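You operate a simulated robot arm through the tools that you are given. There is no shell and no other tool. Be economical: measure what you need, move in short steps, check, and stop when the job is done.

You are at the controls of a simulated two-armed robot. One attempt, no reset.

TASK
Fetch the yellow end plug and set it on the shelf under the number 9 bench. Then take the blue foam sleeve on the number 10 bench and put it away on the shelf over the lanes. Then hold the orange tray on the number 7 bench steady with one hand and put the red end cap in it with the other. Keep to this order. Set down upright: yellow end plug.

It is judged by the outcome, as a careful person would: the job done as asked, and still so three seconds after it is handed in. It fails if anything else is knocked over, pushed out of place, dropped, spilled or broken. Lids that push on must go on centred and level and be pressed home; caps that screw on are set level and turned clockwise until they are tight.

THE ROBOT
Two 7-joint arms with fingered hands on one trunk, on a base that drives. Base frame: it is fixed to the floor where the robot stands at the start and does not move with it; the origin is under the middle of the robot, x ahead of it, y to its left, z up; the surface under the hand at the start is at about z = 76. Units: cm, degrees, N and s.
The left shoulder is at the start at [6, 13.8, 74.7], the right one opposite. With the tool pointing down near the work surface each hand reaches from about 36 to 92 cm from the robot's upright axis, wherever it stands, measured 20 degrees to its own side. Places, roughly: orange tray [100, 300, 75]; shelf over the lanes (17x74 cm) [-568, 608, 140]; shelf under the number 9 bench [60, 100, 20]. Payload 4 kg a hand.
The tool frame of a hand sits at the grasp point between the pads (the TCP): z along the fingers, y along the line on which they close. The tips reach 3.6 cm beyond it. Largest opening 12 cm; the body of the gripper starts 4.2 cm behind the TCP. The gripper is a hand of 5 fingers: y runs from the thumb to the fingers, the wrist lies at [-1.5, -10.9, -20] in the tool frame, and closing takes about 1.5 s.
Orientation is that of the tool frame in the base frame, as [roll, pitch, yaw] about the fixed x, y, z axes, in that order (R = Rz(yaw) Ry(pitch) Rx(roll)). With the fingers straight down and the wrist toward the robot, the tool's x, y and z point along [0, 1, 0], [1, 0, 0] and [0, 0, -1] of the base frame.

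THE INTERFACE
- The arms move only by the tool jog_arm. It takes "left_plan", "right_plan" or both (then of equal length, played together; a hand with none holds still); each is one flat list of numbers, 6 for each row, row after row: the turn, a rotation vector about the base's x, y, z in units of 8 degrees (1.0 is 8 degrees), then the shift along the base's x, y, z in units of 40 mm (1.0 is 40 mm). In form: [wx, wy, wz, tx, ty, tz, wx, wy, wz, tx, ty, tz, ...]. A call has 1 to 10 rows; each row shifts and turns the commanded pose from where the row before left it. "left_jaw" and "right_jaw" are, for a hand that has rows, the finger opening in mm, from 0 to 120, set as the call begins (left out, the last holds). A call with a number of a shift or a turn outside -1 to 1 is refused whole. A row lasts 0.2 s, in which the tool goes at most 5 cm and 8.6 degrees; a call with a longer step from one row to the next is refused whole, and so is a gripper value outside its range. Where a pose cannot be reached the arm comes as near as it can. A force on the tool above 40 N (or 10 N above the force at the start of the call, whichever is more), or a blocked arm, ends the call early, and 0.2 s more pass. The fingers move at their own pace (about 15.3 cm/s each) and stop on an object; they squeeze with about 21 N. The grip force told is the motor's: it shows also when the fingers shut on nothing. Time passes only in rows, and 0.2 s behind the last, so rows that do not move let the fingers close. The reply holds the time, the measured pose of the TCP, the force on the tool along the base axes, the opening and the grip force, in the units named above and with some noise, with the torque about the TCP (base axes, N m) and any sound that the robot's microphone picked up.
- Cameras (640 x 400 px; columns grow to the right, rows downward): "scene" is now at [4.76, 0.53, 136.9]; the picture's right is [0.07, -1.00, 0.00], its down [-0.74, -0.05, -0.67] and it looks along [0.67, 0.04, -0.74] (base axes); focal length 261 px, centre (320, 200). "left" rides on the left gripper at [-6.9, -7.9, -13.1] in its tool frame; the picture's right is [-0.78, -0.29, 0.55], its down [0.55, -0.73, 0.40] and it looks along [0.29, 0.61, 0.74] (tool axes); focal length 222 px, centre (320, 200). "right" rides on the right gripper at [6.9, -7.9, -13.1] in its tool frame; the picture's right is [-0.78, 0.29, -0.55], its down [-0.55, -0.73, 0.40] and it looks along [-0.29, 0.61, 0.74] (tool axes); focal length 222 px, centre (320, 200). There is no depth. A picture from a camera that has moved, and an enlarged one, comes with that camera's place and axes in the base frame and with its lens.
- snapshot(camera): a new picture of that camera. No time passes.
- slide_trunk(by): slides the trunk up (or, below 0, down) by that many cm; the arms and the scene camera ride with it, the base frame stays. It gives what a move gives, with no picture.
- base_move(legs): drives the robot by 1 to 6 legs, each [ahead, left, turn to the left] in cm, cm and degrees, along the robot's own axes; the way and the turn of a leg run together, so that a leg with both is an arc; at most 150 cm and 180 degrees a leg. The arms and the cameras ride along, it lands a little off, and it stops where it bumps. It gives what a move gives.
- move_fingers(index, middle, ring, little, thumb_bend, thumb_turn, hand): sets how far each is bent, from 0 (flat) to 1 (curled in); at 0.3 the hand is open as for a grip, at 0.7 the pads meet at the TCP. One left out holds its place. A second passes; each finger stops where it meets its share of the squeeze, and holds until it gets a number again. A gripper value or a shape takes the hand back. It gives what a move gives, with no picture; readings hold the bend of each and the force on index, middle, ring, little, thumb and palm. thumb_turn goes from beside the hand (0) to across from the fingers (1), as for a grip.
- hand_shape(shape, hand): the hand has 5 fingers and takes this shape, open, in about a second: jaw (thumb against the fingers, like two jaws); tri (thumb and two fingers); tip (a fingertip pinch); poke (one finger out to press); point (the index stretched); flat (the hand flat); cup (the hand cupped); fist (a fist). The gripper value then closes the fingers along that shape, each until it touches; the sizes above hold for jaw. It gives what a move gives, with no picture.
- pan_tilt(pan, tilt): turns the head with the scene camera to pan (to the left, within 86 degrees either way) and tilt (down, from -29 to 69), counted from straight ahead of the robot. It gives what a move gives.
- inspect(camera, box): a new picture of the part [left, top, right, bottom] of that camera's present view, enlarged. No time passes.
- finish_job(): hands the job in; it is judged then, once.

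Work in short steps. Places have to be worked out from the pictures, the camera data and where the tool is seen: move nearer, look again, correct. Check each grasp and each placing, and mend what went wrong. You have 165 turns and 130 pictures in all, those below and enlarged ones among them. Open the grippers and draw the arms clear of the work before you hand the job in, unless the task says otherwise; then end with one line.

The tools are called after "Emit:" as name(argument=value, ...) on one line, values as JSON. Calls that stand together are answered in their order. jog_arm: Moves the arms, as the interface text tells. Its arguments: {"type":"object","properties":{"left_plan":{"type":"array","items":{"type":"number"}},"left_jaw":{"type":"number"},"right_plan":{"type":"array","items":{"type":"number"}},"right_jaw":{"type":"number"}},"required":[]} The other tools are called the same way: slide_trunk (by) slides the trunk up or down; hand_shape (shape, hand) gives the hand a shape; move_fingers (index, middle, ring, little, thumb_bend, thumb_turn, hand) moves the fingers one by one; base_move (legs) drives the base; pan_tilt (pan, tilt) turns the head that bears the scene camera; snapshot (camera) takes a picture; inspect (camera, box) takes an enlarged picture of a part of a camera's view; finish_job () hands the job in.

At the start:

```text
time: 0.0
left_tcp_pos: [52.04, 24.72, 104.49]
left_tcp_rot: [179.9, 0.0, 90.0]
left_force: [0.3, 0.5, -0.1]
left_moment: [0.0, -0.01, -0.01]
left_opening: 11.96
left_grip_force: 0.0
left_shape: jaw
left_bend: [0.3, 0.3, 0.3, 0.3, 0.3, 0.97]
left_finger forces: [0.0, 0.0, 0.0, 0.0, 0.0, 0.1]
right_tcp_pos: [57.95, -19.8, 96.38]
right_tcp_rot: [-179.9, 0.0, 90.0]
right_force: [-0.8, 0.0, 0.2]
right_moment: [-0.01, 0.0, -0.01]
right_opening: 11.95
right_grip_force: 0.1
right_shape: jaw
right_bend: [0.3, 0.3, 0.3, 0.3, 0.3, 0.97]
right_finger forces: [0.0, 0.0, 0.0, 0.0, 0.0, 0.0]
trunk travel left (down, up): [-32.5, 26.5]
robot x, y, heading: [-0.1, 0.12, -0.0]
head pan, tilt: [3.8, 48.1]
```

scene: 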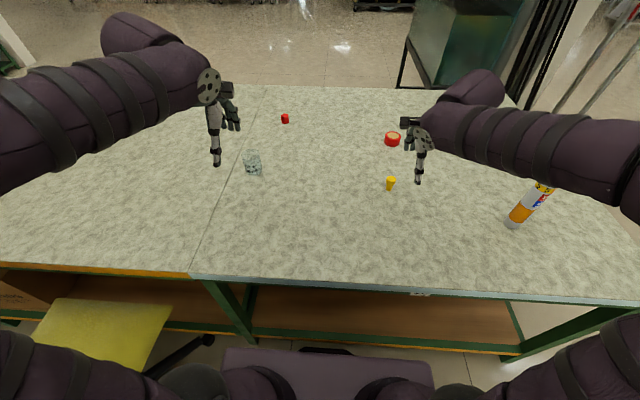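
right: 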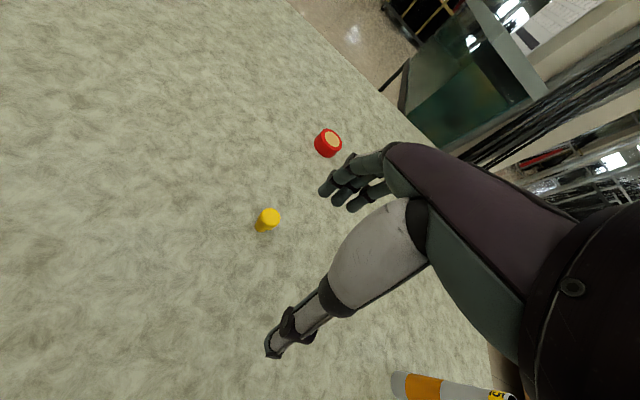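
left: 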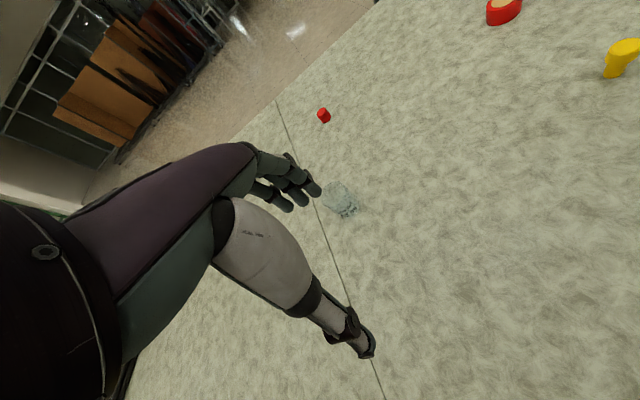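

I see a yellow plug near [67,-19] and two red candidates. I'll look closer at the objects and around.

Emit:
inspect(camera="scene", box=[220, 80, 560, 290])

Emit:
inspect(camera="right", box=[220, 110, 380, 250])

Emit:
pan_tilt(pan=60, tilt=30)

```text
1.88 times, centred on (390, 185) of scene
camera zoom: at [4.76, 0.53, 136.9], right [0.07, -1.0, 0.0], down [-0.74, -0.05, -0.67], along [0.67, 0.04, -0.74], focal length 491 px, centre (188, 228)
```

zoom: 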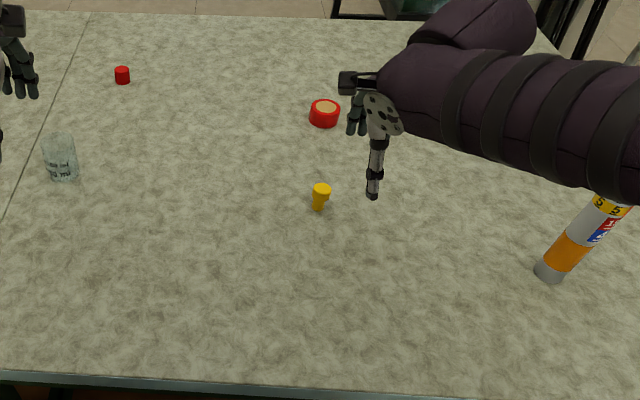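

```text
2.86 times, centred on (300, 180) of right
camera zoom: at [50.07, -12.99, 109.56], right [0.29, -0.78, 0.55], down [-0.73, -0.55, -0.4], along [0.61, -0.29, -0.74], focal length 635 px, centre (377, 257)
```

zoom: 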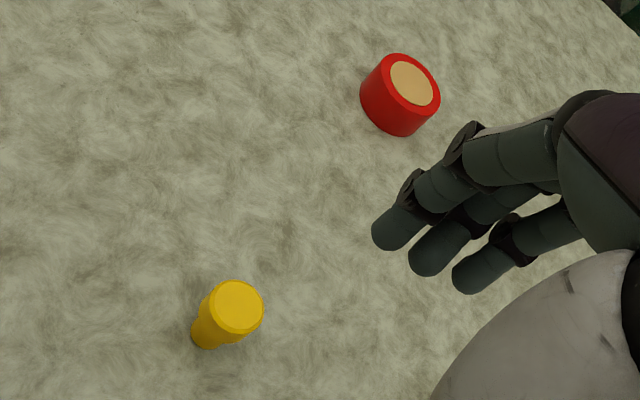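

```text
time: 1.2
left_tcp_pos: [52.13, 24.71, 104.44]
left_tcp_rot: [-180.0, 0.1, 90.1]
left_force: [0.0, 0.5, 0.1]
left_moment: [0.0, 0.01, 0.02]
left_opening: 11.97
left_grip_force: 0.0
left_shape: jaw
left_bend: [0.3, 0.3, 0.3, 0.3, 0.3, 0.97]
left_finger forces: [0.0, 0.1, 0.0, 0.0, 0.1, 0.1]
right_tcp_pos: [57.94, -19.87, 96.27]
right_tcp_rot: [-180.0, 0.0, 89.9]
right_force: [0.1, 0.0, 0.6]
right_moment: [0.02, 0.0, 0.0]
right_opening: 11.99
right_grip_force: 0.1
right_shape: jaw
right_bend: [0.3, 0.3, 0.3, 0.3, 0.3, 0.97]
right_finger forces: [0.1, 0.0, 0.1, 0.1, 0.1, 0.0]
trunk travel left (down, up): [-32.5, 26.5]
robot x, y, heading: [0.42, -0.2, 0.0]
head pan, tilt: [60.0, 30.0]
```

Plug stands wide end up. Looking left toward the other benches.

Emit:
snapshot(camera="scene")

Emit:
pan_tilt(pan=84, tilt=10)

Emit:
snapshot(camera="scene")

```text
124 pictures are left
camera scene: at [1.43, 7.84, 139.59], right [0.87, -0.5, 0.0], down [-0.25, -0.43, -0.87], along [0.43, 0.75, -0.5], focal length 261 px, centre (320, 200)
```

scene: 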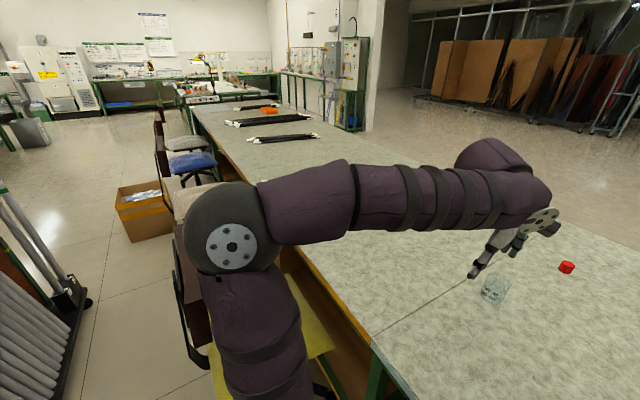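

```text
time: 2.1
left_tcp_pos: [52.04, 24.68, 104.56]
left_tcp_rot: [-179.9, 0.1, 90.0]
left_force: [0.1, -0.2, -0.9]
left_moment: [0.02, 0.01, 0.0]
left_opening: 11.96
left_grip_force: 0.0
left_shape: jaw
left_bend: [0.3, 0.3, 0.3, 0.3, 0.3, 0.97]
left_finger forces: [0.1, 0.0, 0.0, 0.1, 0.1, 0.0]
right_tcp_pos: [58.0, -19.9, 96.38]
right_tcp_rot: [180.0, 0.0, 90.0]
right_force: [0.3, 0.1, -0.4]
right_moment: [0.0, 0.0, -0.02]
right_opening: 11.96
right_grip_force: 0.1
right_shape: jaw
right_bend: [0.3, 0.3, 0.3, 0.3, 0.3, 0.97]
right_finger forces: [0.1, 0.1, 0.1, 0.0, 0.1, 0.0]
trunk travel left (down, up): [-32.5, 26.5]
robot x, y, heading: [-0.02, -0.23, -0.0]
head pan, tilt: [84.0, 10.0]
```

```text
123 pictures are left
camera scene: at [-2.12, 9.26, 142.82], right [0.99, -0.11, 0.0], down [-0.02, -0.17, -0.98], along [0.1, 0.98, -0.17], focal length 261 px, centre (320, 200)
```

scene: 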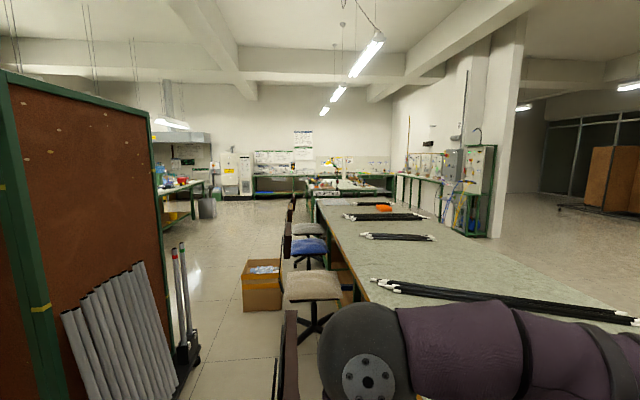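

Emit:
pan_tilt(pan=-50, tilt=25)

Emit:
snapshot(camera="scene")

Emit:
pan_tilt(pan=45, tilt=60)

Emit:
snapshot(camera="scene")

```text
time: 4.3
left_tcp_pos: [52.02, 24.8, 104.52]
left_tcp_rot: [180.0, 0.0, 90.0]
left_force: [0.5, 0.0, -1.0]
left_moment: [0.0, 0.0, -0.02]
left_opening: 11.98
left_grip_force: 0.1
left_shape: jaw
left_bend: [0.3, 0.3, 0.3, 0.3, 0.3, 0.97]
left_finger forces: [0.0, 0.0, 0.0, 0.0, 0.1, 0.0]
right_tcp_pos: [58.03, -19.71, 96.36]
right_tcp_rot: [179.9, 0.0, 90.1]
right_force: [-0.2, -0.2, -0.5]
right_moment: [0.01, -0.02, -0.05]
right_opening: 11.99
right_grip_force: 0.1
right_shape: jaw
right_bend: [0.3, 0.3, 0.3, 0.3, 0.3, 0.97]
right_finger forces: [0.1, 0.1, 0.0, 0.0, 0.0, 0.0]
trunk travel left (down, up): [-32.5, 26.5]
robot x, y, heading: [0.21, -0.35, -0.1]
head pan, tilt: [-50.0, 25.0]
```

```text
122 pictures are left
camera scene: at [2.83, -7.04, 140.39], right [-0.77, -0.64, 0.0], down [-0.27, 0.32, -0.91], along [0.58, -0.69, -0.42], focal length 261 px, centre (320, 200)
```

scene: 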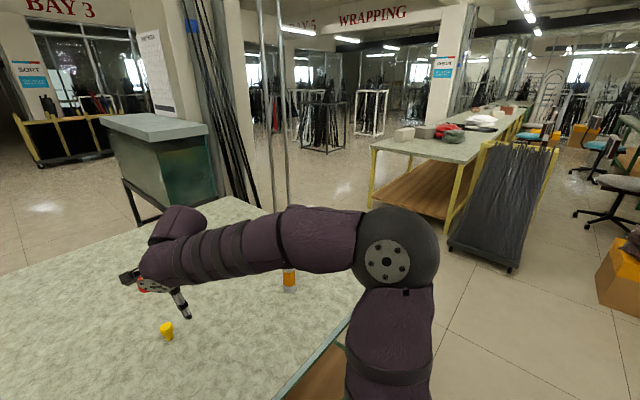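

```text
time: 6.0
left_tcp_pos: [52.04, 24.77, 104.39]
left_tcp_rot: [-180.0, 0.0, 90.0]
left_force: [0.6, -0.1, 0.1]
left_moment: [-0.01, 0.05, 0.0]
left_opening: 11.96
left_grip_force: 0.1
left_shape: jaw
left_bend: [0.3, 0.3, 0.3, 0.3, 0.3, 0.97]
left_finger forces: [0.0, 0.0, 0.1, 0.0, 0.0, 0.0]
right_tcp_pos: [57.84, -19.79, 96.31]
right_tcp_rot: [-180.0, 0.0, 89.9]
right_force: [-0.9, 0.0, 0.0]
right_moment: [0.01, 0.02, -0.05]
right_opening: 11.97
right_grip_force: 0.0
right_shape: jaw
right_bend: [0.3, 0.3, 0.3, 0.3, 0.3, 0.97]
right_finger forces: [0.1, 0.0, 0.0, 0.0, 0.0, 0.0]
trunk travel left (down, up): [-32.5, 26.5]
robot x, y, heading: [-0.07, 0.05, -0.2]
head pan, tilt: [45.0, 60.0]
```

```text
121 pictures are left
camera scene: at [1.62, 4.72, 135.38], right [0.71, -0.71, 0.0], down [-0.61, -0.61, -0.5], along [0.35, 0.35, -0.87], focal length 261 px, centre (320, 200)
```

scene: 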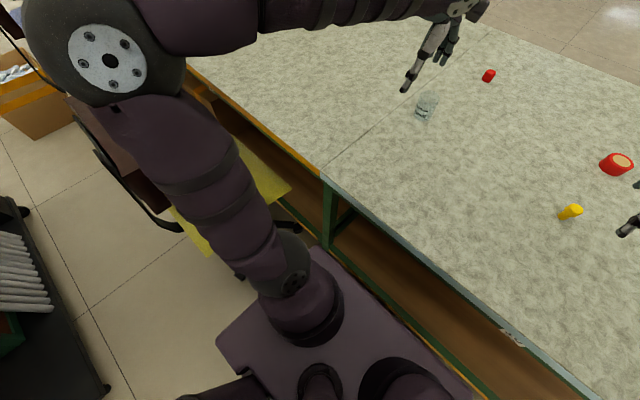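

The plug is about 4.8 cm tall, 2.9 cm wide, near [65.8,-18.3]. I move the right hand above it and look again.

Emit:
jog_arm(right_plan=[0, 0, 0, 0.65, 0.125, -0.5, 0, 0, 0, 0.65, 0.125, -0.5, 0, 0, 0, 0.65, 0.125, -0.5, 0, 0, 0, 0, 0, 0], right_jaw=120)

Emit:
pan_tilt(pan=-5, tilt=50)

Emit:
snapshot(camera="right")

Emit:
snapshot(camera="scene")

```text
time: 7.0
left_tcp_pos: [52.07, 24.71, 104.43]
left_tcp_rot: [179.9, 0.0, 90.0]
left_force: [0.2, 0.7, -1.2]
left_moment: [0.01, 0.02, -0.02]
left_opening: 11.99
left_grip_force: 0.1
left_shape: jaw
left_bend: [0.3, 0.3, 0.3, 0.3, 0.3, 0.97]
left_finger forces: [0.1, 0.0, 0.0, 0.0, 0.0, 0.0]
right_tcp_pos: [65.64, -18.03, 90.34]
right_tcp_rot: [180.0, -0.1, 90.0]
right_force: [0.3, 0.8, -0.6]
right_moment: [0.01, -0.01, 0.0]
right_opening: 11.96
right_grip_force: 0.0
right_shape: jaw
right_bend: [0.3, 0.3, 0.3, 0.3, 0.3, 0.97]
right_finger forces: [0.0, 0.0, 0.0, 0.0, 0.1, 0.0]
trunk travel left (down, up): [-32.5, 26.5]
robot x, y, heading: [-0.1, -0.25, -0.1]
head pan, tilt: [45.0, 60.0]
```

```text
time: 8.2
left_tcp_pos: [52.14, 24.68, 104.51]
left_tcp_rot: [179.9, 0.1, 90.0]
left_force: [1.2, -0.3, -1.2]
left_moment: [0.03, -0.03, 0.0]
left_opening: 11.97
left_grip_force: 0.1
left_shape: jaw
left_bend: [0.3, 0.3, 0.3, 0.3, 0.3, 0.97]
left_finger forces: [0.0, 0.0, 0.0, 0.0, 0.0, 0.1]
right_tcp_pos: [65.64, -18.07, 90.38]
right_tcp_rot: [179.9, 0.0, 90.1]
right_force: [0.1, -0.7, -0.1]
right_moment: [0.0, 0.0, -0.01]
right_opening: 11.98
right_grip_force: 0.2
right_shape: jaw
right_bend: [0.3, 0.3, 0.3, 0.3, 0.3, 0.97]
right_finger forces: [0.0, 0.0, 0.0, 0.1, 0.1, 0.0]
trunk travel left (down, up): [-32.5, 26.5]
robot x, y, heading: [-0.07, -0.02, 0.0]
head pan, tilt: [-5.0, 50.0]
```

```text
120 pictures are left
camera right: at [57.77, -11.22, 103.56], right [0.29, -0.78, 0.55], down [-0.73, -0.55, -0.4], along [0.61, -0.29, -0.74], focal length 222 px, centre (320, 200)
```

right: 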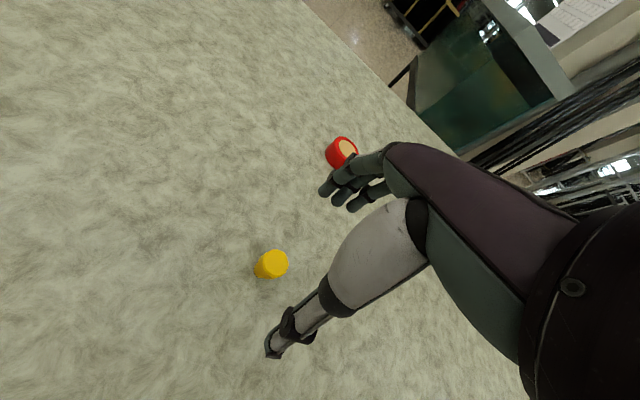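

```text
119 pictures are left
camera scene: at [4.57, -0.65, 136.64], right [-0.09, -1.0, 0.0], down [-0.76, 0.07, -0.64], along [0.64, -0.06, -0.77], focal length 261 px, centre (320, 200)
```

scene: 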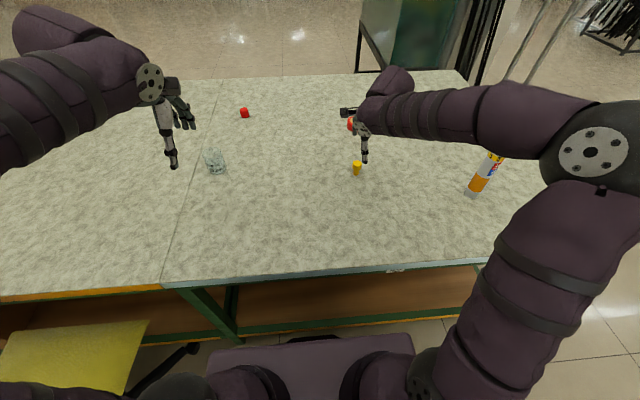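

The plug refines to about [65.5,-18.3]. Descending straight down to TCP z≈80.5.

Emit:
jog_arm(right_plan=[0, 0, 0, 0, -0.03, -0.85, 0, 0, 0, 0, -0.03, -0.85, 0, 0, 0, 0, 0, -0.75, 0, 0, 0, 0, 0, 0])

Emit:
snapshot(camera="right")

Emit:
inspect(camera="scene", box=[300, 80, 440, 200])

```text
time: 9.2
left_tcp_pos: [51.98, 24.64, 104.53]
left_tcp_rot: [-180.0, 0.0, 90.0]
left_force: [-0.2, -0.1, 0.0]
left_moment: [0.01, 0.02, 0.02]
left_opening: 11.98
left_grip_force: 0.0
left_shape: jaw
left_bend: [0.3, 0.3, 0.3, 0.3, 0.3, 0.97]
left_finger forces: [0.0, 0.0, 0.0, 0.0, 0.1, 0.0]
right_tcp_pos: [65.73, -18.3, 80.76]
right_tcp_rot: [180.0, 0.1, 89.9]
right_force: [-1.0, -0.3, -0.5]
right_moment: [0.0, 0.01, 0.06]
right_opening: 11.99
right_grip_force: 0.0
right_shape: jaw
right_bend: [0.3, 0.3, 0.3, 0.3, 0.3, 0.97]
right_finger forces: [0.0, 0.0, 0.0, 0.0, 0.0, 0.0]
trunk travel left (down, up): [-32.5, 26.5]
robot x, y, heading: [-0.33, 0.11, -0.0]
head pan, tilt: [-5.0, 50.0]
```

```text
118 pictures are left
camera right: at [57.87, -11.48, 93.86], right [0.29, -0.78, 0.55], down [-0.73, -0.55, -0.4], along [0.61, -0.29, -0.74], focal length 222 px, centre (320, 200)
```

right: 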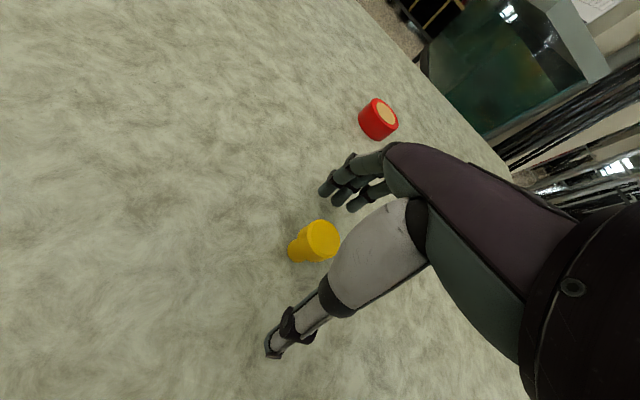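

```text
3.33 times, centred on (370, 140) of scene
camera zoom: at [4.58, -0.66, 136.64], right [-0.09, -1.0, 0.0], down [-0.76, 0.07, -0.64], along [0.64, -0.06, -0.77], focal length 869 px, centre (153, 400)
```

zoom: 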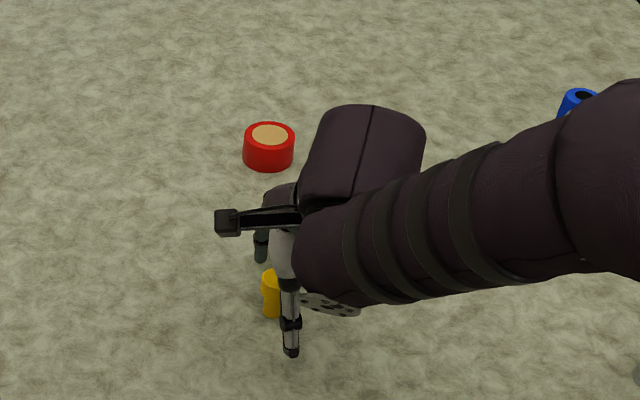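

A blue item (likely the foam sleeve) is on this bench too, behind the right arm. Plug sits between the fingers; nudging 0.5 cm and closing.

Emit:
jog_arm(right_plan=[0, 0, 0, 0.13, 0, -0.05, 0, 0, 0, 0, 0, 0, 0, 0, 0, 0, 0, 0, 0, 0, 0, 0, 0, 0, 0, 0, 0, 0, 0, 0, 0, 0, 0, 0, 0, 0, 0, 0, 0, 0, 0, 0, 0, 0, 0, 0, 0, 0], right_jaw=0)

Emit:
snapshot(camera="right")

```text
time: 11.0
left_tcp_pos: [52.07, 24.67, 104.57]
left_tcp_rot: [179.8, 0.0, 90.0]
left_force: [0.0, -1.0, -0.4]
left_moment: [0.02, 0.01, 0.0]
left_opening: 11.98
left_grip_force: 0.0
left_shape: jaw
left_bend: [0.3, 0.3, 0.3, 0.3, 0.3, 0.97]
left_finger forces: [0.0, 0.1, 0.0, 0.0, 0.0, 0.0]
right_tcp_pos: [66.22, -18.31, 80.6]
right_tcp_rot: [180.0, 0.1, 89.9]
right_force: [0.0, -0.1, 1.9]
right_moment: [0.02, -0.01, 0.03]
right_opening: 0.52
right_grip_force: 21.1
right_shape: jaw
right_bend: [0.62, 0.7, 0.7, 0.66, 0.71, 1.0]
right_finger forces: [14.4, 0.2, 0.0, 0.0, 17.2, 0.1]
trunk travel left (down, up): [-32.5, 26.5]
robot x, y, heading: [-0.29, 0.18, 0.3]
head pan, tilt: [-5.0, 50.0]
```

```text
116 pictures are left
camera right: at [58.37, -11.55, 93.69], right [0.29, -0.78, 0.55], down [-0.73, -0.55, -0.4], along [0.61, -0.29, -0.74], focal length 222 px, centre (320, 200)
```

right: 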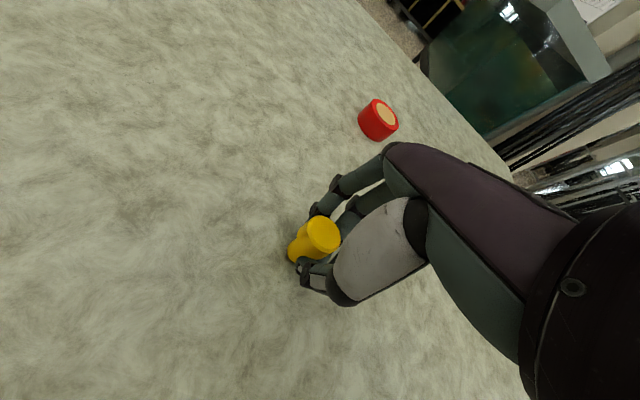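

Index and thumb bear force, but the plug looks near the edge of the grip; zooming in.

Emit:
inspect(camera="right", box=[260, 180, 400, 310])

```text
3.08 times, centred on (330, 245) of right
camera zoom: at [58.37, -11.55, 93.69], right [0.29, -0.78, 0.55], down [-0.73, -0.55, -0.4], along [0.61, -0.29, -0.74], focal length 684 px, centre (289, 62)
```

zoom: 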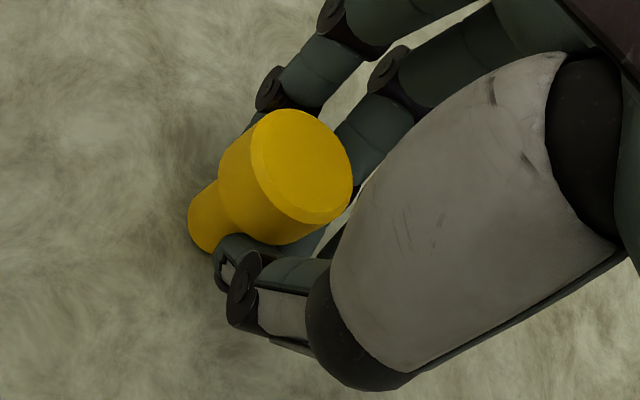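

The pinch is only index and thumb. I'll reopen, shift about 1 cm toward +y and regrip so the plug is central.

Emit:
jog_arm(right_plan=[0, 0, 0, 0, 0, 0, 0, 0, 0, 0, 0, 0, 0, 0, 0, 0, 0, 0, 0, 0, 0, 0, 0, 0, 0, 0, 0, 0, 0.25, 0, 0, 0, 0, 0, 0, 0], right_jaw=120)

Emit:
inspect(camera="right", box=[240, 140, 400, 360])

```text
time: 12.4
left_tcp_pos: [52.05, 24.67, 104.53]
left_tcp_rot: [180.0, 0.0, 90.0]
left_force: [0.4, 0.3, 0.7]
left_moment: [-0.01, -0.01, -0.02]
left_opening: 11.97
left_grip_force: 0.0
left_shape: jaw
left_bend: [0.3, 0.3, 0.3, 0.3, 0.3, 0.97]
left_finger forces: [0.0, 0.1, 0.0, 0.0, 0.0, 0.1]
right_tcp_pos: [66.27, -17.57, 80.41]
right_tcp_rot: [-180.0, 0.0, 90.1]
right_force: [0.0, 0.4, -0.6]
right_moment: [-0.03, 0.01, 0.02]
right_opening: 11.98
right_grip_force: 0.1
right_shape: jaw
right_bend: [0.3, 0.3, 0.3, 0.3, 0.3, 0.97]
right_finger forces: [0.0, 0.0, 0.0, 0.0, 0.0, 0.0]
trunk travel left (down, up): [-32.5, 26.5]
robot x, y, heading: [0.04, -0.21, 0.0]
head pan, tilt: [-5.0, 50.0]
```

```text
1.82 times, centred on (320, 250) of right
camera zoom: at [58.43, -10.64, 93.64], right [0.29, -0.78, 0.55], down [-0.74, -0.55, -0.4], along [0.61, -0.29, -0.74], focal length 404 px, centre (320, 109)
```

zoom: 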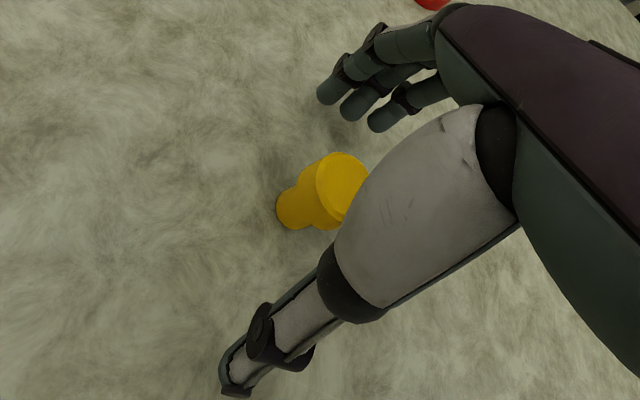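

Emit:
jog_arm(right_plan=[0, 0, 0, 0.05, 0.06, 0, 0, 0, 0, 0, 0, 0, 0, 0, 0, 0, 0, 0, 0, 0, 0, 0, 0, 0, 0, 0, 0, 0, 0, 0, 0, 0, 0, 0, 0, 0, 0, 0, 0, 0, 0, 0, 0, 0, 0, 0, 0, 0], right_jaw=0)

Emit:
inspect(camera="right", box=[260, 180, 400, 310])

```text
time: 14.2
left_tcp_pos: [52.12, 24.65, 104.65]
left_tcp_rot: [-180.0, 0.0, 90.0]
left_force: [0.2, -0.2, -0.2]
left_moment: [0.01, 0.0, 0.0]
left_opening: 11.95
left_grip_force: 0.1
left_shape: jaw
left_bend: [0.3, 0.3, 0.3, 0.3, 0.3, 0.97]
left_finger forces: [0.0, 0.0, 0.0, 0.0, 0.0, 0.0]
right_tcp_pos: [66.5, -17.2, 80.5]
right_tcp_rot: [179.9, 0.1, 90.0]
right_force: [-0.4, 0.6, 2.2]
right_moment: [-0.01, 0.03, 0.02]
right_opening: 0.71
right_grip_force: 21.1
right_shape: jaw
right_bend: [0.7, 0.64, 0.7, 0.68, 0.73, 1.0]
right_finger forces: [0.1, 10.2, 0.1, 0.0, 15.2, 0.0]
trunk travel left (down, up): [-32.5, 26.5]
robot x, y, heading: [0.06, 0.07, 0.0]
head pan, tilt: [-5.0, 50.0]
```

```text
3.08 times, centred on (330, 245) of right
camera zoom: at [58.59, -10.43, 93.61], right [0.29, -0.78, 0.55], down [-0.73, -0.55, -0.4], along [0.61, -0.29, -0.74], focal length 684 px, centre (289, 62)
```

zoom: 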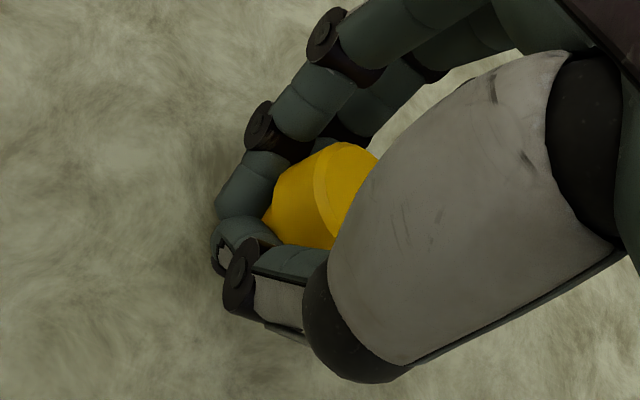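

Now thumb and middle hold it with the index beside. Lifting to check.

Emit:
jog_arm(right_plan=[0, 0, 0, 0, 0, 0.4, 0, 0, 0, 0, 0, 0.8, 0, 0, 0, 0, 0, 0.9, 0, 0, 0, 0, 0, 0.9, 0, 0, 0, 0, 0, 0])

Emit:
inspect(camera="right", box=[260, 180, 400, 310])

Emit:
inspect(camera="scene", box=[280, 40, 560, 220])

```text
time: 15.4
left_tcp_pos: [52.1, 24.67, 104.55]
left_tcp_rot: [179.9, 0.0, 90.0]
left_force: [0.3, 0.0, -0.6]
left_moment: [0.0, -0.01, -0.01]
left_opening: 11.96
left_grip_force: 0.0
left_shape: jaw
left_bend: [0.3, 0.3, 0.3, 0.3, 0.3, 0.97]
left_finger forces: [0.1, 0.1, 0.0, 0.0, 0.0, 0.0]
right_tcp_pos: [66.48, -17.67, 92.55]
right_tcp_rot: [-180.0, -0.1, 90.0]
right_force: [0.0, 0.2, -0.6]
right_moment: [0.01, -0.02, 0.01]
right_opening: 0.71
right_grip_force: 21.1
right_shape: jaw
right_bend: [0.7, 0.64, 0.7, 0.68, 0.73, 1.0]
right_finger forces: [0.0, 9.8, 0.3, 0.0, 14.7, 0.0]
trunk travel left (down, up): [-32.5, 26.5]
robot x, y, heading: [-0.17, -0.16, 0.1]
head pan, tilt: [-5.0, 50.0]
```

```text
3.08 times, centred on (330, 245) of right
camera zoom: at [58.56, -10.85, 105.71], right [0.29, -0.78, 0.55], down [-0.73, -0.55, -0.4], along [0.61, -0.29, -0.74], focal length 684 px, centre (289, 62)
```

zoom: 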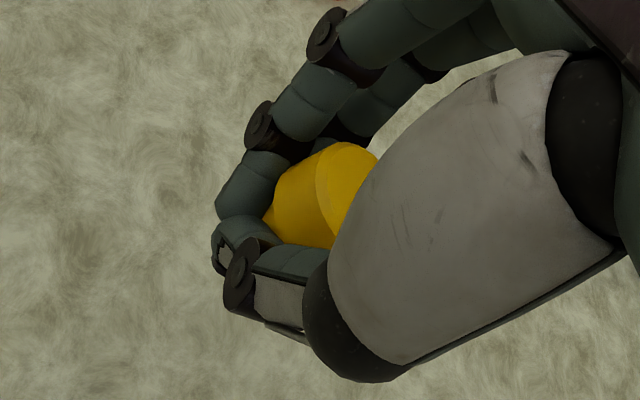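

```text
2.22 times, centred on (420, 130) of scene
camera zoom: at [4.57, -0.66, 136.64], right [-0.09, -1.0, 0.0], down [-0.76, 0.07, -0.64], along [0.64, -0.06, -0.77], focal length 580 px, centre (98, 356)
```

zoom: 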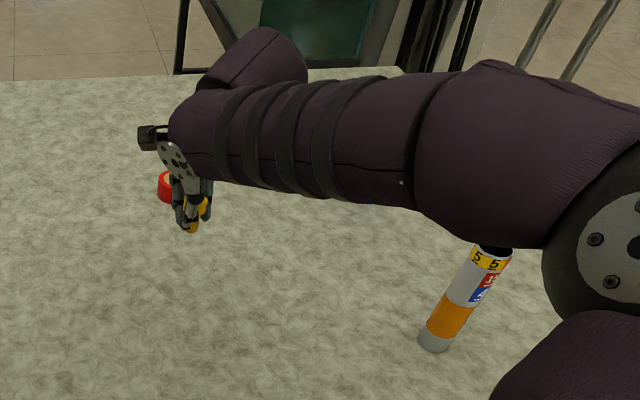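

Plug is firmly held. Raise the right hand and look left/behind for a driving path.

Emit:
jog_arm(right_plan=[0, 0, 0, -0.5, 0, 0.9, 0, 0, 0, -0.5, 0, 0.9, 0, 0, 0, -0.5, 0, 0.9, 0, 0, 0, -0.5, 0, 0.9, 0, 0, 0, 0, 0, 0], left_plan=[0, 0, 0, -0.5, 0, 0.5, 0, 0, 0, -0.5, 0, 0.5, 0, 0, 0, -0.5, 0, 0.5, 0, 0, 0, -0.5, 0, 0.5, 0, 0, 0, 0, 0, 0])

Emit:
pan_tilt(pan=86, tilt=45)

Emit:
snapshot(camera="scene")

Emit:
pan_tilt(pan=-86, tilt=45)

Emit:
snapshot(camera="scene")

```text
time: 16.6
left_tcp_pos: [44.23, 24.57, 112.49]
left_tcp_rot: [-180.0, 0.0, 89.9]
left_force: [0.4, -0.3, -0.4]
left_moment: [-0.01, -0.02, -0.02]
left_opening: 11.97
left_grip_force: 0.1
left_shape: jaw
left_bend: [0.3, 0.3, 0.3, 0.3, 0.3, 0.97]
left_finger forces: [0.0, 0.0, 0.0, 0.1, 0.1, 0.0]
right_tcp_pos: [58.51, -17.39, 107.04]
right_tcp_rot: [-179.9, 0.1, 89.9]
right_force: [-0.4, -0.2, -0.6]
right_moment: [-0.01, -0.01, -0.01]
right_opening: 0.67
right_grip_force: 20.4
right_shape: jaw
right_bend: [0.7, 0.64, 0.7, 0.68, 0.73, 1.0]
right_finger forces: [0.0, 9.7, 0.3, 0.0, 14.7, 0.1]
trunk travel left (down, up): [-32.5, 26.5]
robot x, y, heading: [-0.17, 0.01, 0.2]
head pan, tilt: [-5.0, 50.0]
```

```text
time: 18.2
left_tcp_pos: [44.1, 24.61, 112.65]
left_tcp_rot: [-180.0, 0.0, 89.9]
left_force: [1.0, 0.2, -0.5]
left_moment: [0.02, 0.01, 0.01]
left_opening: 11.98
left_grip_force: 0.0
left_shape: jaw
left_bend: [0.3, 0.3, 0.3, 0.3, 0.3, 0.97]
left_finger forces: [0.0, 0.0, 0.0, 0.1, 0.1, 0.0]
right_tcp_pos: [58.44, -17.36, 107.07]
right_tcp_rot: [-180.0, 0.0, 90.1]
right_force: [0.1, -0.4, -0.5]
right_moment: [0.03, 0.01, 0.02]
right_opening: 0.69
right_grip_force: 21.2
right_shape: jaw
right_bend: [0.7, 0.64, 0.7, 0.68, 0.73, 1.0]
right_finger forces: [0.1, 9.6, 0.3, 0.1, 14.9, 0.0]
trunk travel left (down, up): [-32.5, 26.5]
robot x, y, heading: [-0.2, -0.29, 0.0]
head pan, tilt: [85.9, 45.0]
```

```text
110 pictures are left
camera scene: at [-2.52, 8.12, 137.33], right [1.0, -0.07, 0.0], down [-0.05, -0.71, -0.71], along [0.05, 0.71, -0.71], focal length 261 px, centre (320, 200)
```

scene: 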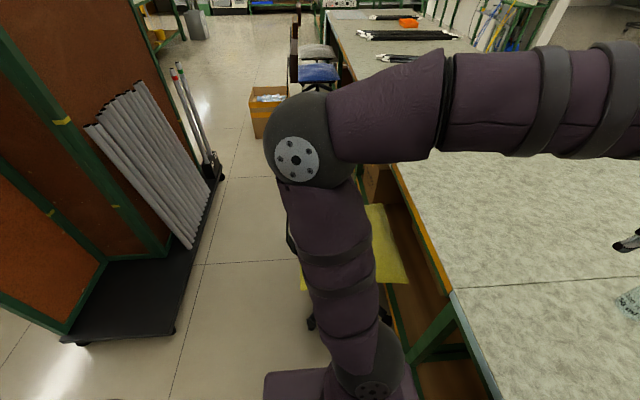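

```text
time: 20.8
left_tcp_pos: [44.25, 24.59, 112.51]
left_tcp_rot: [-179.9, 0.1, 90.0]
left_force: [-0.6, -0.6, 0.4]
left_moment: [0.03, -0.04, -0.02]
left_opening: 11.97
left_grip_force: 0.0
left_shape: jaw
left_bend: [0.3, 0.3, 0.3, 0.3, 0.3, 0.97]
left_finger forces: [0.0, 0.0, 0.0, 0.0, 0.0, 0.0]
right_tcp_pos: [58.48, -17.44, 107.01]
right_tcp_rot: [-180.0, -0.1, 90.0]
right_force: [-0.7, -0.4, -0.3]
right_moment: [0.02, 0.0, 0.0]
right_opening: 0.7
right_grip_force: 21.0
right_shape: jaw
right_bend: [0.7, 0.64, 0.7, 0.68, 0.73, 1.0]
right_finger forces: [0.0, 9.7, 0.3, 0.1, 14.8, 0.0]
trunk travel left (down, up): [-32.5, 26.5]
robot x, y, heading: [-0.07, -0.1, 0.2]
head pan, tilt: [-85.9, 45.0]
```

```text
109 pictures are left
camera scene: at [-2.52, -8.1, 137.33], right [-1.0, -0.07, 0.0], down [-0.05, 0.71, -0.71], along [0.05, -0.71, -0.71], focal length 261 px, centre (320, 200)
```

scene: 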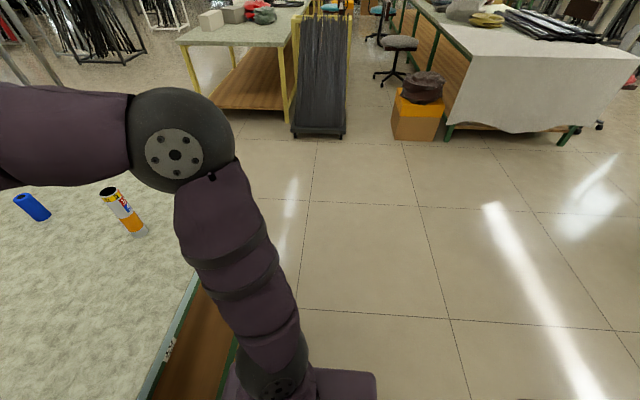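

The blue sleeve lies on this bench. The aisle to the left is tight (chair vs. trolley), so I check how much of the bench‑9 shelf is reachable just left of the seam.

Emit:
pan_tilt(pan=30, tilt=66)

Emit:
snapshot(camera="scene")

Emit:
inspect(camera="scene", box=[60, 180, 380, 400])

```text
time: 22.8
left_tcp_pos: [44.11, 24.48, 112.52]
left_tcp_rot: [-180.0, 0.0, 90.0]
left_force: [0.1, -0.1, -0.2]
left_moment: [0.01, 0.01, -0.02]
left_opening: 11.97
left_grip_force: 0.1
left_shape: jaw
left_bend: [0.3, 0.3, 0.3, 0.3, 0.3, 0.97]
left_finger forces: [0.0, 0.1, 0.0, 0.0, 0.0, 0.0]
right_tcp_pos: [58.28, -17.39, 107.07]
right_tcp_rot: [180.0, 0.0, 89.9]
right_force: [-0.3, 0.2, 0.2]
right_moment: [0.01, 0.03, -0.03]
right_opening: 0.69
right_grip_force: 21.3
right_shape: jaw
right_bend: [0.7, 0.64, 0.7, 0.68, 0.73, 1.0]
right_finger forces: [0.1, 9.7, 0.3, 0.0, 14.8, 0.1]
trunk travel left (down, up): [-32.5, 26.5]
robot x, y, heading: [-0.22, -0.15, 0.2]
head pan, tilt: [30.0, 66.0]
```

```text
108 pictures are left
camera scene: at [2.05, 2.98, 134.72], right [0.5, -0.87, 0.0], down [-0.79, -0.46, -0.41], along [0.35, 0.2, -0.91], focal length 261 px, centre (320, 200)
```

scene: 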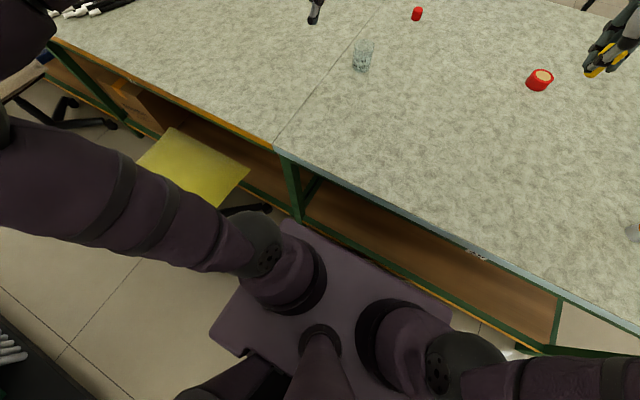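

```text
1.82 times, centred on (220, 290) of scene
camera zoom: at [2.05, 2.98, 134.72], right [0.5, -0.87, 0.0], down [-0.79, -0.46, -0.41], along [0.35, 0.2, -0.91], focal length 474 px, centre (502, 36)
```

zoom: 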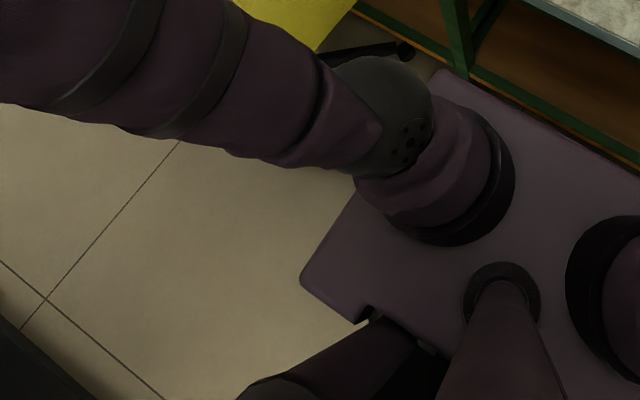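

Bench 9's shelf starts just left of the seam leg, before the yellow chair. I back off 40 cm and look under the bench.

Emit:
base_move(legs=[[-40, 0, 0]])

Emit:
pan_tilt(pan=25, tilt=45)

Emit:
snapshot(camera="scene")

```text
time: 25.3
left_tcp_pos: [4.24, 24.73, 112.42]
left_tcp_rot: [180.0, 0.0, 90.3]
left_force: [0.5, 0.0, 0.2]
left_moment: [0.01, 0.01, 0.01]
left_opening: 11.98
left_grip_force: 0.1
left_shape: jaw
left_bend: [0.3, 0.3, 0.3, 0.3, 0.3, 0.97]
left_finger forces: [0.0, 0.1, 0.0, 0.0, 0.0, 0.1]
right_tcp_pos: [18.7, -17.24, 107.01]
right_tcp_rot: [179.9, -0.1, 90.4]
right_force: [-0.9, 0.1, 0.6]
right_moment: [0.05, 0.05, -0.01]
right_opening: 0.71
right_grip_force: 20.8
right_shape: jaw
right_bend: [0.7, 0.64, 0.7, 0.68, 0.73, 1.0]
right_finger forces: [0.1, 9.8, 0.4, 0.0, 14.8, 0.0]
trunk travel left (down, up): [-32.5, 26.5]
robot x, y, heading: [-40.03, -0.2, 0.4]
head pan, tilt: [30.0, 66.0]
```

```text
time: 26.1
left_tcp_pos: [4.29, 24.81, 112.46]
left_tcp_rot: [180.0, -0.1, 90.3]
left_force: [-0.3, 0.2, -0.6]
left_moment: [0.02, 0.02, 0.01]
left_opening: 11.97
left_grip_force: 0.0
left_shape: jaw
left_bend: [0.3, 0.3, 0.3, 0.3, 0.3, 0.97]
left_finger forces: [0.1, 0.1, 0.1, 0.0, 0.1, 0.0]
right_tcp_pos: [18.8, -16.94, 106.96]
right_tcp_rot: [180.0, 0.1, 90.3]
right_force: [-0.4, 0.0, 0.7]
right_moment: [0.04, 0.01, -0.03]
right_opening: 0.71
right_grip_force: 20.8
right_shape: jaw
right_bend: [0.7, 0.64, 0.7, 0.68, 0.73, 1.0]
right_finger forces: [0.1, 9.7, 0.5, 0.0, 14.8, 0.0]
trunk travel left (down, up): [-32.5, 26.5]
robot x, y, heading: [-39.33, -0.46, 0.4]
head pan, tilt: [25.0, 45.0]
```

```text
106 pictures are left
camera scene: at [-35.52, 3.37, 137.32], right [0.43, -0.9, 0.0], down [-0.64, -0.3, -0.71], along [0.64, 0.3, -0.71], focal length 261 px, centre (320, 200)
```

scene: 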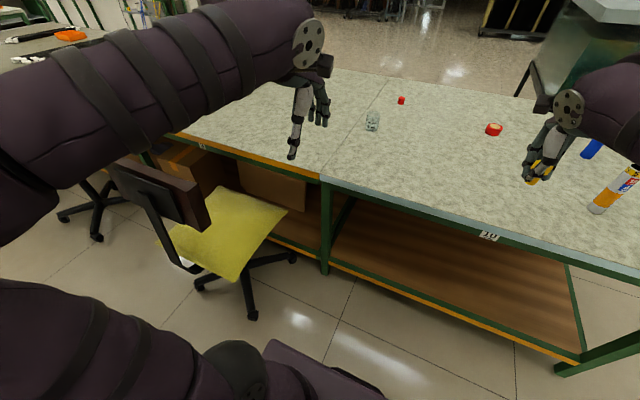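

Emit:
inspect(camera="scene", box=[140, 120, 380, 290])

Emit:
slide_trunk(by=-25)

Emit:
pan_tilt(pan=25, tilt=35)

Emit:
snapshot(camera="scene")

```text
2.35 times, centred on (260, 205) of scene
camera zoom: at [-35.52, 3.37, 137.32], right [0.43, -0.9, 0.0], down [-0.64, -0.3, -0.71], along [0.64, 0.3, -0.71], focal length 614 px, centre (461, 188)
```

zoom: 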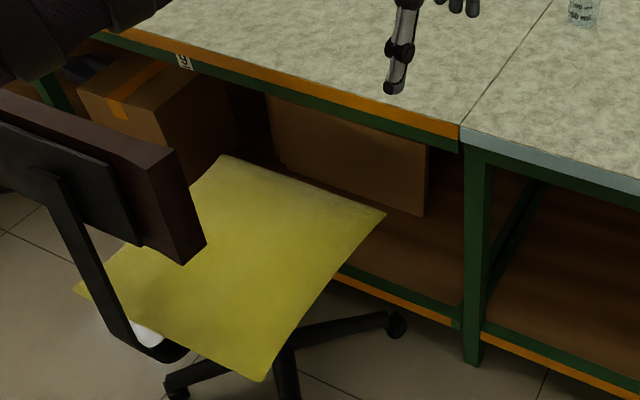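

```text
time: 28.7
left_tcp_pos: [4.28, 24.78, 87.58]
left_tcp_rot: [180.0, 0.1, 90.4]
left_force: [0.1, -0.2, -0.1]
left_moment: [0.01, -0.01, -0.02]
left_opening: 11.97
left_grip_force: 0.0
left_shape: jaw
left_bend: [0.3, 0.3, 0.3, 0.3, 0.3, 0.97]
left_finger forces: [0.1, 0.0, 0.0, 0.0, 0.1, 0.0]
right_tcp_pos: [18.74, -17.04, 82.04]
right_tcp_rot: [-180.0, 0.0, 90.3]
right_force: [0.1, -0.1, -0.8]
right_moment: [-0.03, 0.01, -0.02]
right_opening: 0.7
right_grip_force: 21.3
right_shape: jaw
right_bend: [0.7, 0.64, 0.7, 0.68, 0.73, 1.0]
right_finger forces: [0.0, 9.8, 0.4, 0.0, 14.8, 0.0]
trunk travel left (down, up): [-7.5, 51.5]
robot x, y, heading: [-40.08, -0.12, 0.3]
head pan, tilt: [25.0, 45.0]
```

```text
time: 29.4
left_tcp_pos: [4.16, 24.67, 87.5]
left_tcp_rot: [-180.0, 0.1, 90.2]
left_force: [-0.4, -0.9, 0.2]
left_moment: [-0.04, 0.03, -0.02]
left_opening: 11.96
left_grip_force: 0.1
left_shape: jaw
left_bend: [0.3, 0.3, 0.3, 0.3, 0.3, 0.97]
left_finger forces: [0.0, 0.0, 0.0, 0.1, 0.1, 0.0]
right_tcp_pos: [18.79, -17.09, 81.99]
right_tcp_rot: [-179.9, 0.1, 90.3]
right_force: [-0.5, 0.2, -0.4]
right_moment: [0.0, -0.01, 0.02]
right_opening: 0.67
right_grip_force: 21.4
right_shape: jaw
right_bend: [0.7, 0.64, 0.7, 0.68, 0.73, 1.0]
right_finger forces: [0.0, 9.7, 0.3, 0.0, 14.8, 0.1]
trunk travel left (down, up): [-7.5, 51.5]
robot x, y, heading: [-39.86, -0.02, 0.4]
head pan, tilt: [25.0, 35.0]
```

```text
104 pictures are left
camera scene: at [-34.92, 3.65, 113.81], right [0.43, -0.9, 0.0], down [-0.52, -0.25, -0.82], along [0.74, 0.35, -0.57], focal length 261 px, centre (320, 200)
```

scene: 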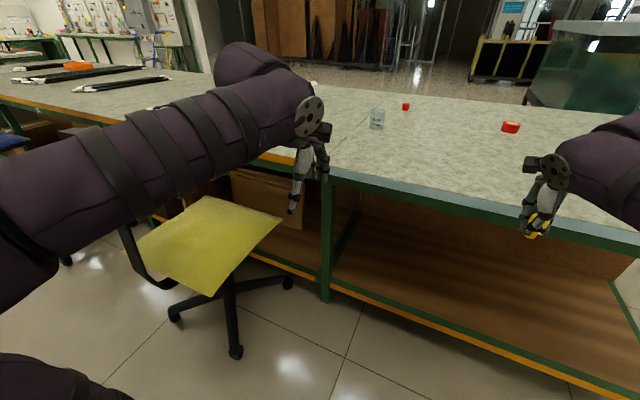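

The gap beside the leg is only ~18 cm, too tight. I'll raise the trunk and strafe left down the aisle (clear band x −72…−10) to look at the bench‑9 shelf beyond the yellow chair.

Emit:
slide_trunk(by=33)

Emit:
base_move(legs=[[-1.5, 60, 0]])

Emit:
pan_tilt(pan=60, tilt=55)

Emit:
snapshot(camera="scene")

```text
time: 32.7
left_tcp_pos: [4.31, 24.81, 120.64]
left_tcp_rot: [179.9, -0.1, 90.4]
left_force: [0.0, -0.1, -0.2]
left_moment: [-0.02, -0.03, 0.01]
left_opening: 12.01
left_grip_force: 0.1
left_shape: jaw
left_bend: [0.3, 0.3, 0.3, 0.3, 0.3, 0.97]
left_finger forces: [0.0, 0.0, 0.1, 0.1, 0.0, 0.0]
right_tcp_pos: [18.84, -17.13, 114.99]
right_tcp_rot: [180.0, 0.0, 90.3]
right_force: [0.2, 0.7, 1.5]
right_moment: [-0.02, -0.04, -0.02]
right_opening: 0.7
right_grip_force: 20.9
right_shape: jaw
right_bend: [0.7, 0.64, 0.7, 0.68, 0.73, 1.0]
right_finger forces: [0.1, 9.6, 0.4, 0.0, 14.8, 0.1]
trunk travel left (down, up): [-40.5, 18.5]
robot x, y, heading: [-39.61, -0.21, 0.4]
head pan, tilt: [25.0, 35.0]
```

```text
time: 35.0
left_tcp_pos: [3.06, 61.36, 120.56]
left_tcp_rot: [180.0, 0.0, 90.4]
left_force: [-0.2, -0.6, -0.6]
left_moment: [0.01, -0.01, 0.01]
left_opening: 11.98
left_grip_force: 0.1
left_shape: jaw
left_bend: [0.3, 0.3, 0.3, 0.3, 0.3, 0.97]
left_finger forces: [0.1, 0.1, 0.0, 0.0, 0.0, 0.0]
right_tcp_pos: [17.55, 19.59, 115.02]
right_tcp_rot: [-180.0, 0.0, 90.3]
right_force: [0.8, -1.2, -1.1]
right_moment: [-0.02, 0.01, -0.02]
right_opening: 0.67
right_grip_force: 20.7
right_shape: jaw
right_bend: [0.7, 0.64, 0.7, 0.68, 0.73, 1.0]
right_finger forces: [0.0, 9.6, 0.4, 0.1, 14.9, 0.0]
trunk travel left (down, up): [-40.5, 18.5]
robot x, y, heading: [-40.95, 36.19, 0.8]
head pan, tilt: [25.0, 35.0]
stopped in leg 1: the robot was blocked; the commanded pose is now the measured one
```

```text
time: 36.0
left_tcp_pos: [3.06, 61.13, 120.65]
left_tcp_rot: [180.0, 0.0, 90.3]
left_force: [-0.8, 0.3, 0.8]
left_moment: [-0.03, 0.0, 0.0]
left_opening: 11.96
left_grip_force: 0.0
left_shape: jaw
left_bend: [0.3, 0.3, 0.3, 0.3, 0.3, 0.97]
left_finger forces: [0.0, 0.0, 0.0, 0.0, 0.1, 0.0]
right_tcp_pos: [17.5, 19.45, 114.95]
right_tcp_rot: [180.0, 0.0, 90.3]
right_force: [-0.7, 0.0, -0.2]
right_moment: [-0.01, 0.02, 0.0]
right_opening: 0.7
right_grip_force: 21.6
right_shape: jaw
right_bend: [0.7, 0.64, 0.7, 0.68, 0.73, 1.0]
right_finger forces: [0.0, 9.7, 0.5, 0.0, 14.8, 0.0]
trunk travel left (down, up): [-40.5, 18.5]
robot x, y, heading: [-40.95, 36.47, 0.3]
head pan, tilt: [60.0, 55.0]
```

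```text
103 pictures are left
camera scene: at [-40.53, 42.64, 143.99], right [0.87, -0.49, 0.0], down [-0.4, -0.71, -0.57], along [0.28, 0.5, -0.82], focal length 261 px, centre (320, 200)
```

scene: 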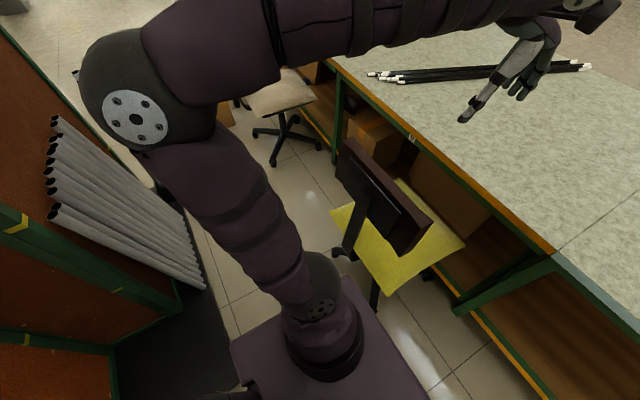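

The base was blocked, most likely its rear left corner at the trolley edge (x≈−71). I'll ease back, shift 5 cm toward the bench and continue carefully.

Emit:
base_move(legs=[[0, -3, 0], [5, 0, 0], [0, 25, 0]])

Emit:
snapshot(camera="scene")

```text
time: 38.4
left_tcp_pos: [7.67, 75.12, 120.57]
left_tcp_rot: [180.0, 0.0, 90.4]
left_force: [-0.1, -0.4, 0.5]
left_moment: [0.0, 0.02, -0.03]
left_opening: 11.97
left_grip_force: 0.1
left_shape: jaw
left_bend: [0.3, 0.3, 0.3, 0.3, 0.3, 0.97]
left_finger forces: [0.0, 0.0, 0.0, 0.1, 0.1, 0.1]
right_tcp_pos: [22.41, 33.46, 115.0]
right_tcp_rot: [180.0, 0.0, 90.5]
right_force: [0.8, 0.0, -0.1]
right_moment: [-0.02, -0.01, -0.02]
right_opening: 0.68
right_grip_force: 20.9
right_shape: jaw
right_bend: [0.7, 0.64, 0.7, 0.68, 0.73, 1.0]
right_finger forces: [0.1, 9.7, 0.4, 0.0, 14.8, 0.0]
trunk travel left (down, up): [-40.5, 18.5]
robot x, y, heading: [-36.08, 49.97, 0.8]
head pan, tilt: [60.0, 55.0]
stopped in leg 3: the robot was blocked; the commanded pose is now the measured one
```

```text
102 pictures are left
camera scene: at [-35.82, 56.53, 143.98], right [0.87, -0.49, 0.0], down [-0.4, -0.71, -0.57], along [0.28, 0.5, -0.82], focal length 261 px, centre (320, 200)
```

scene: 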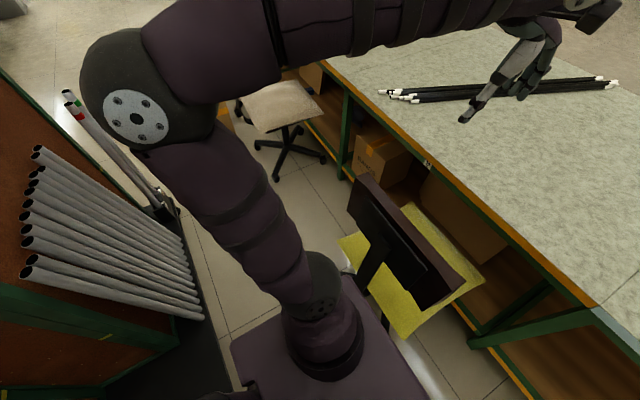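

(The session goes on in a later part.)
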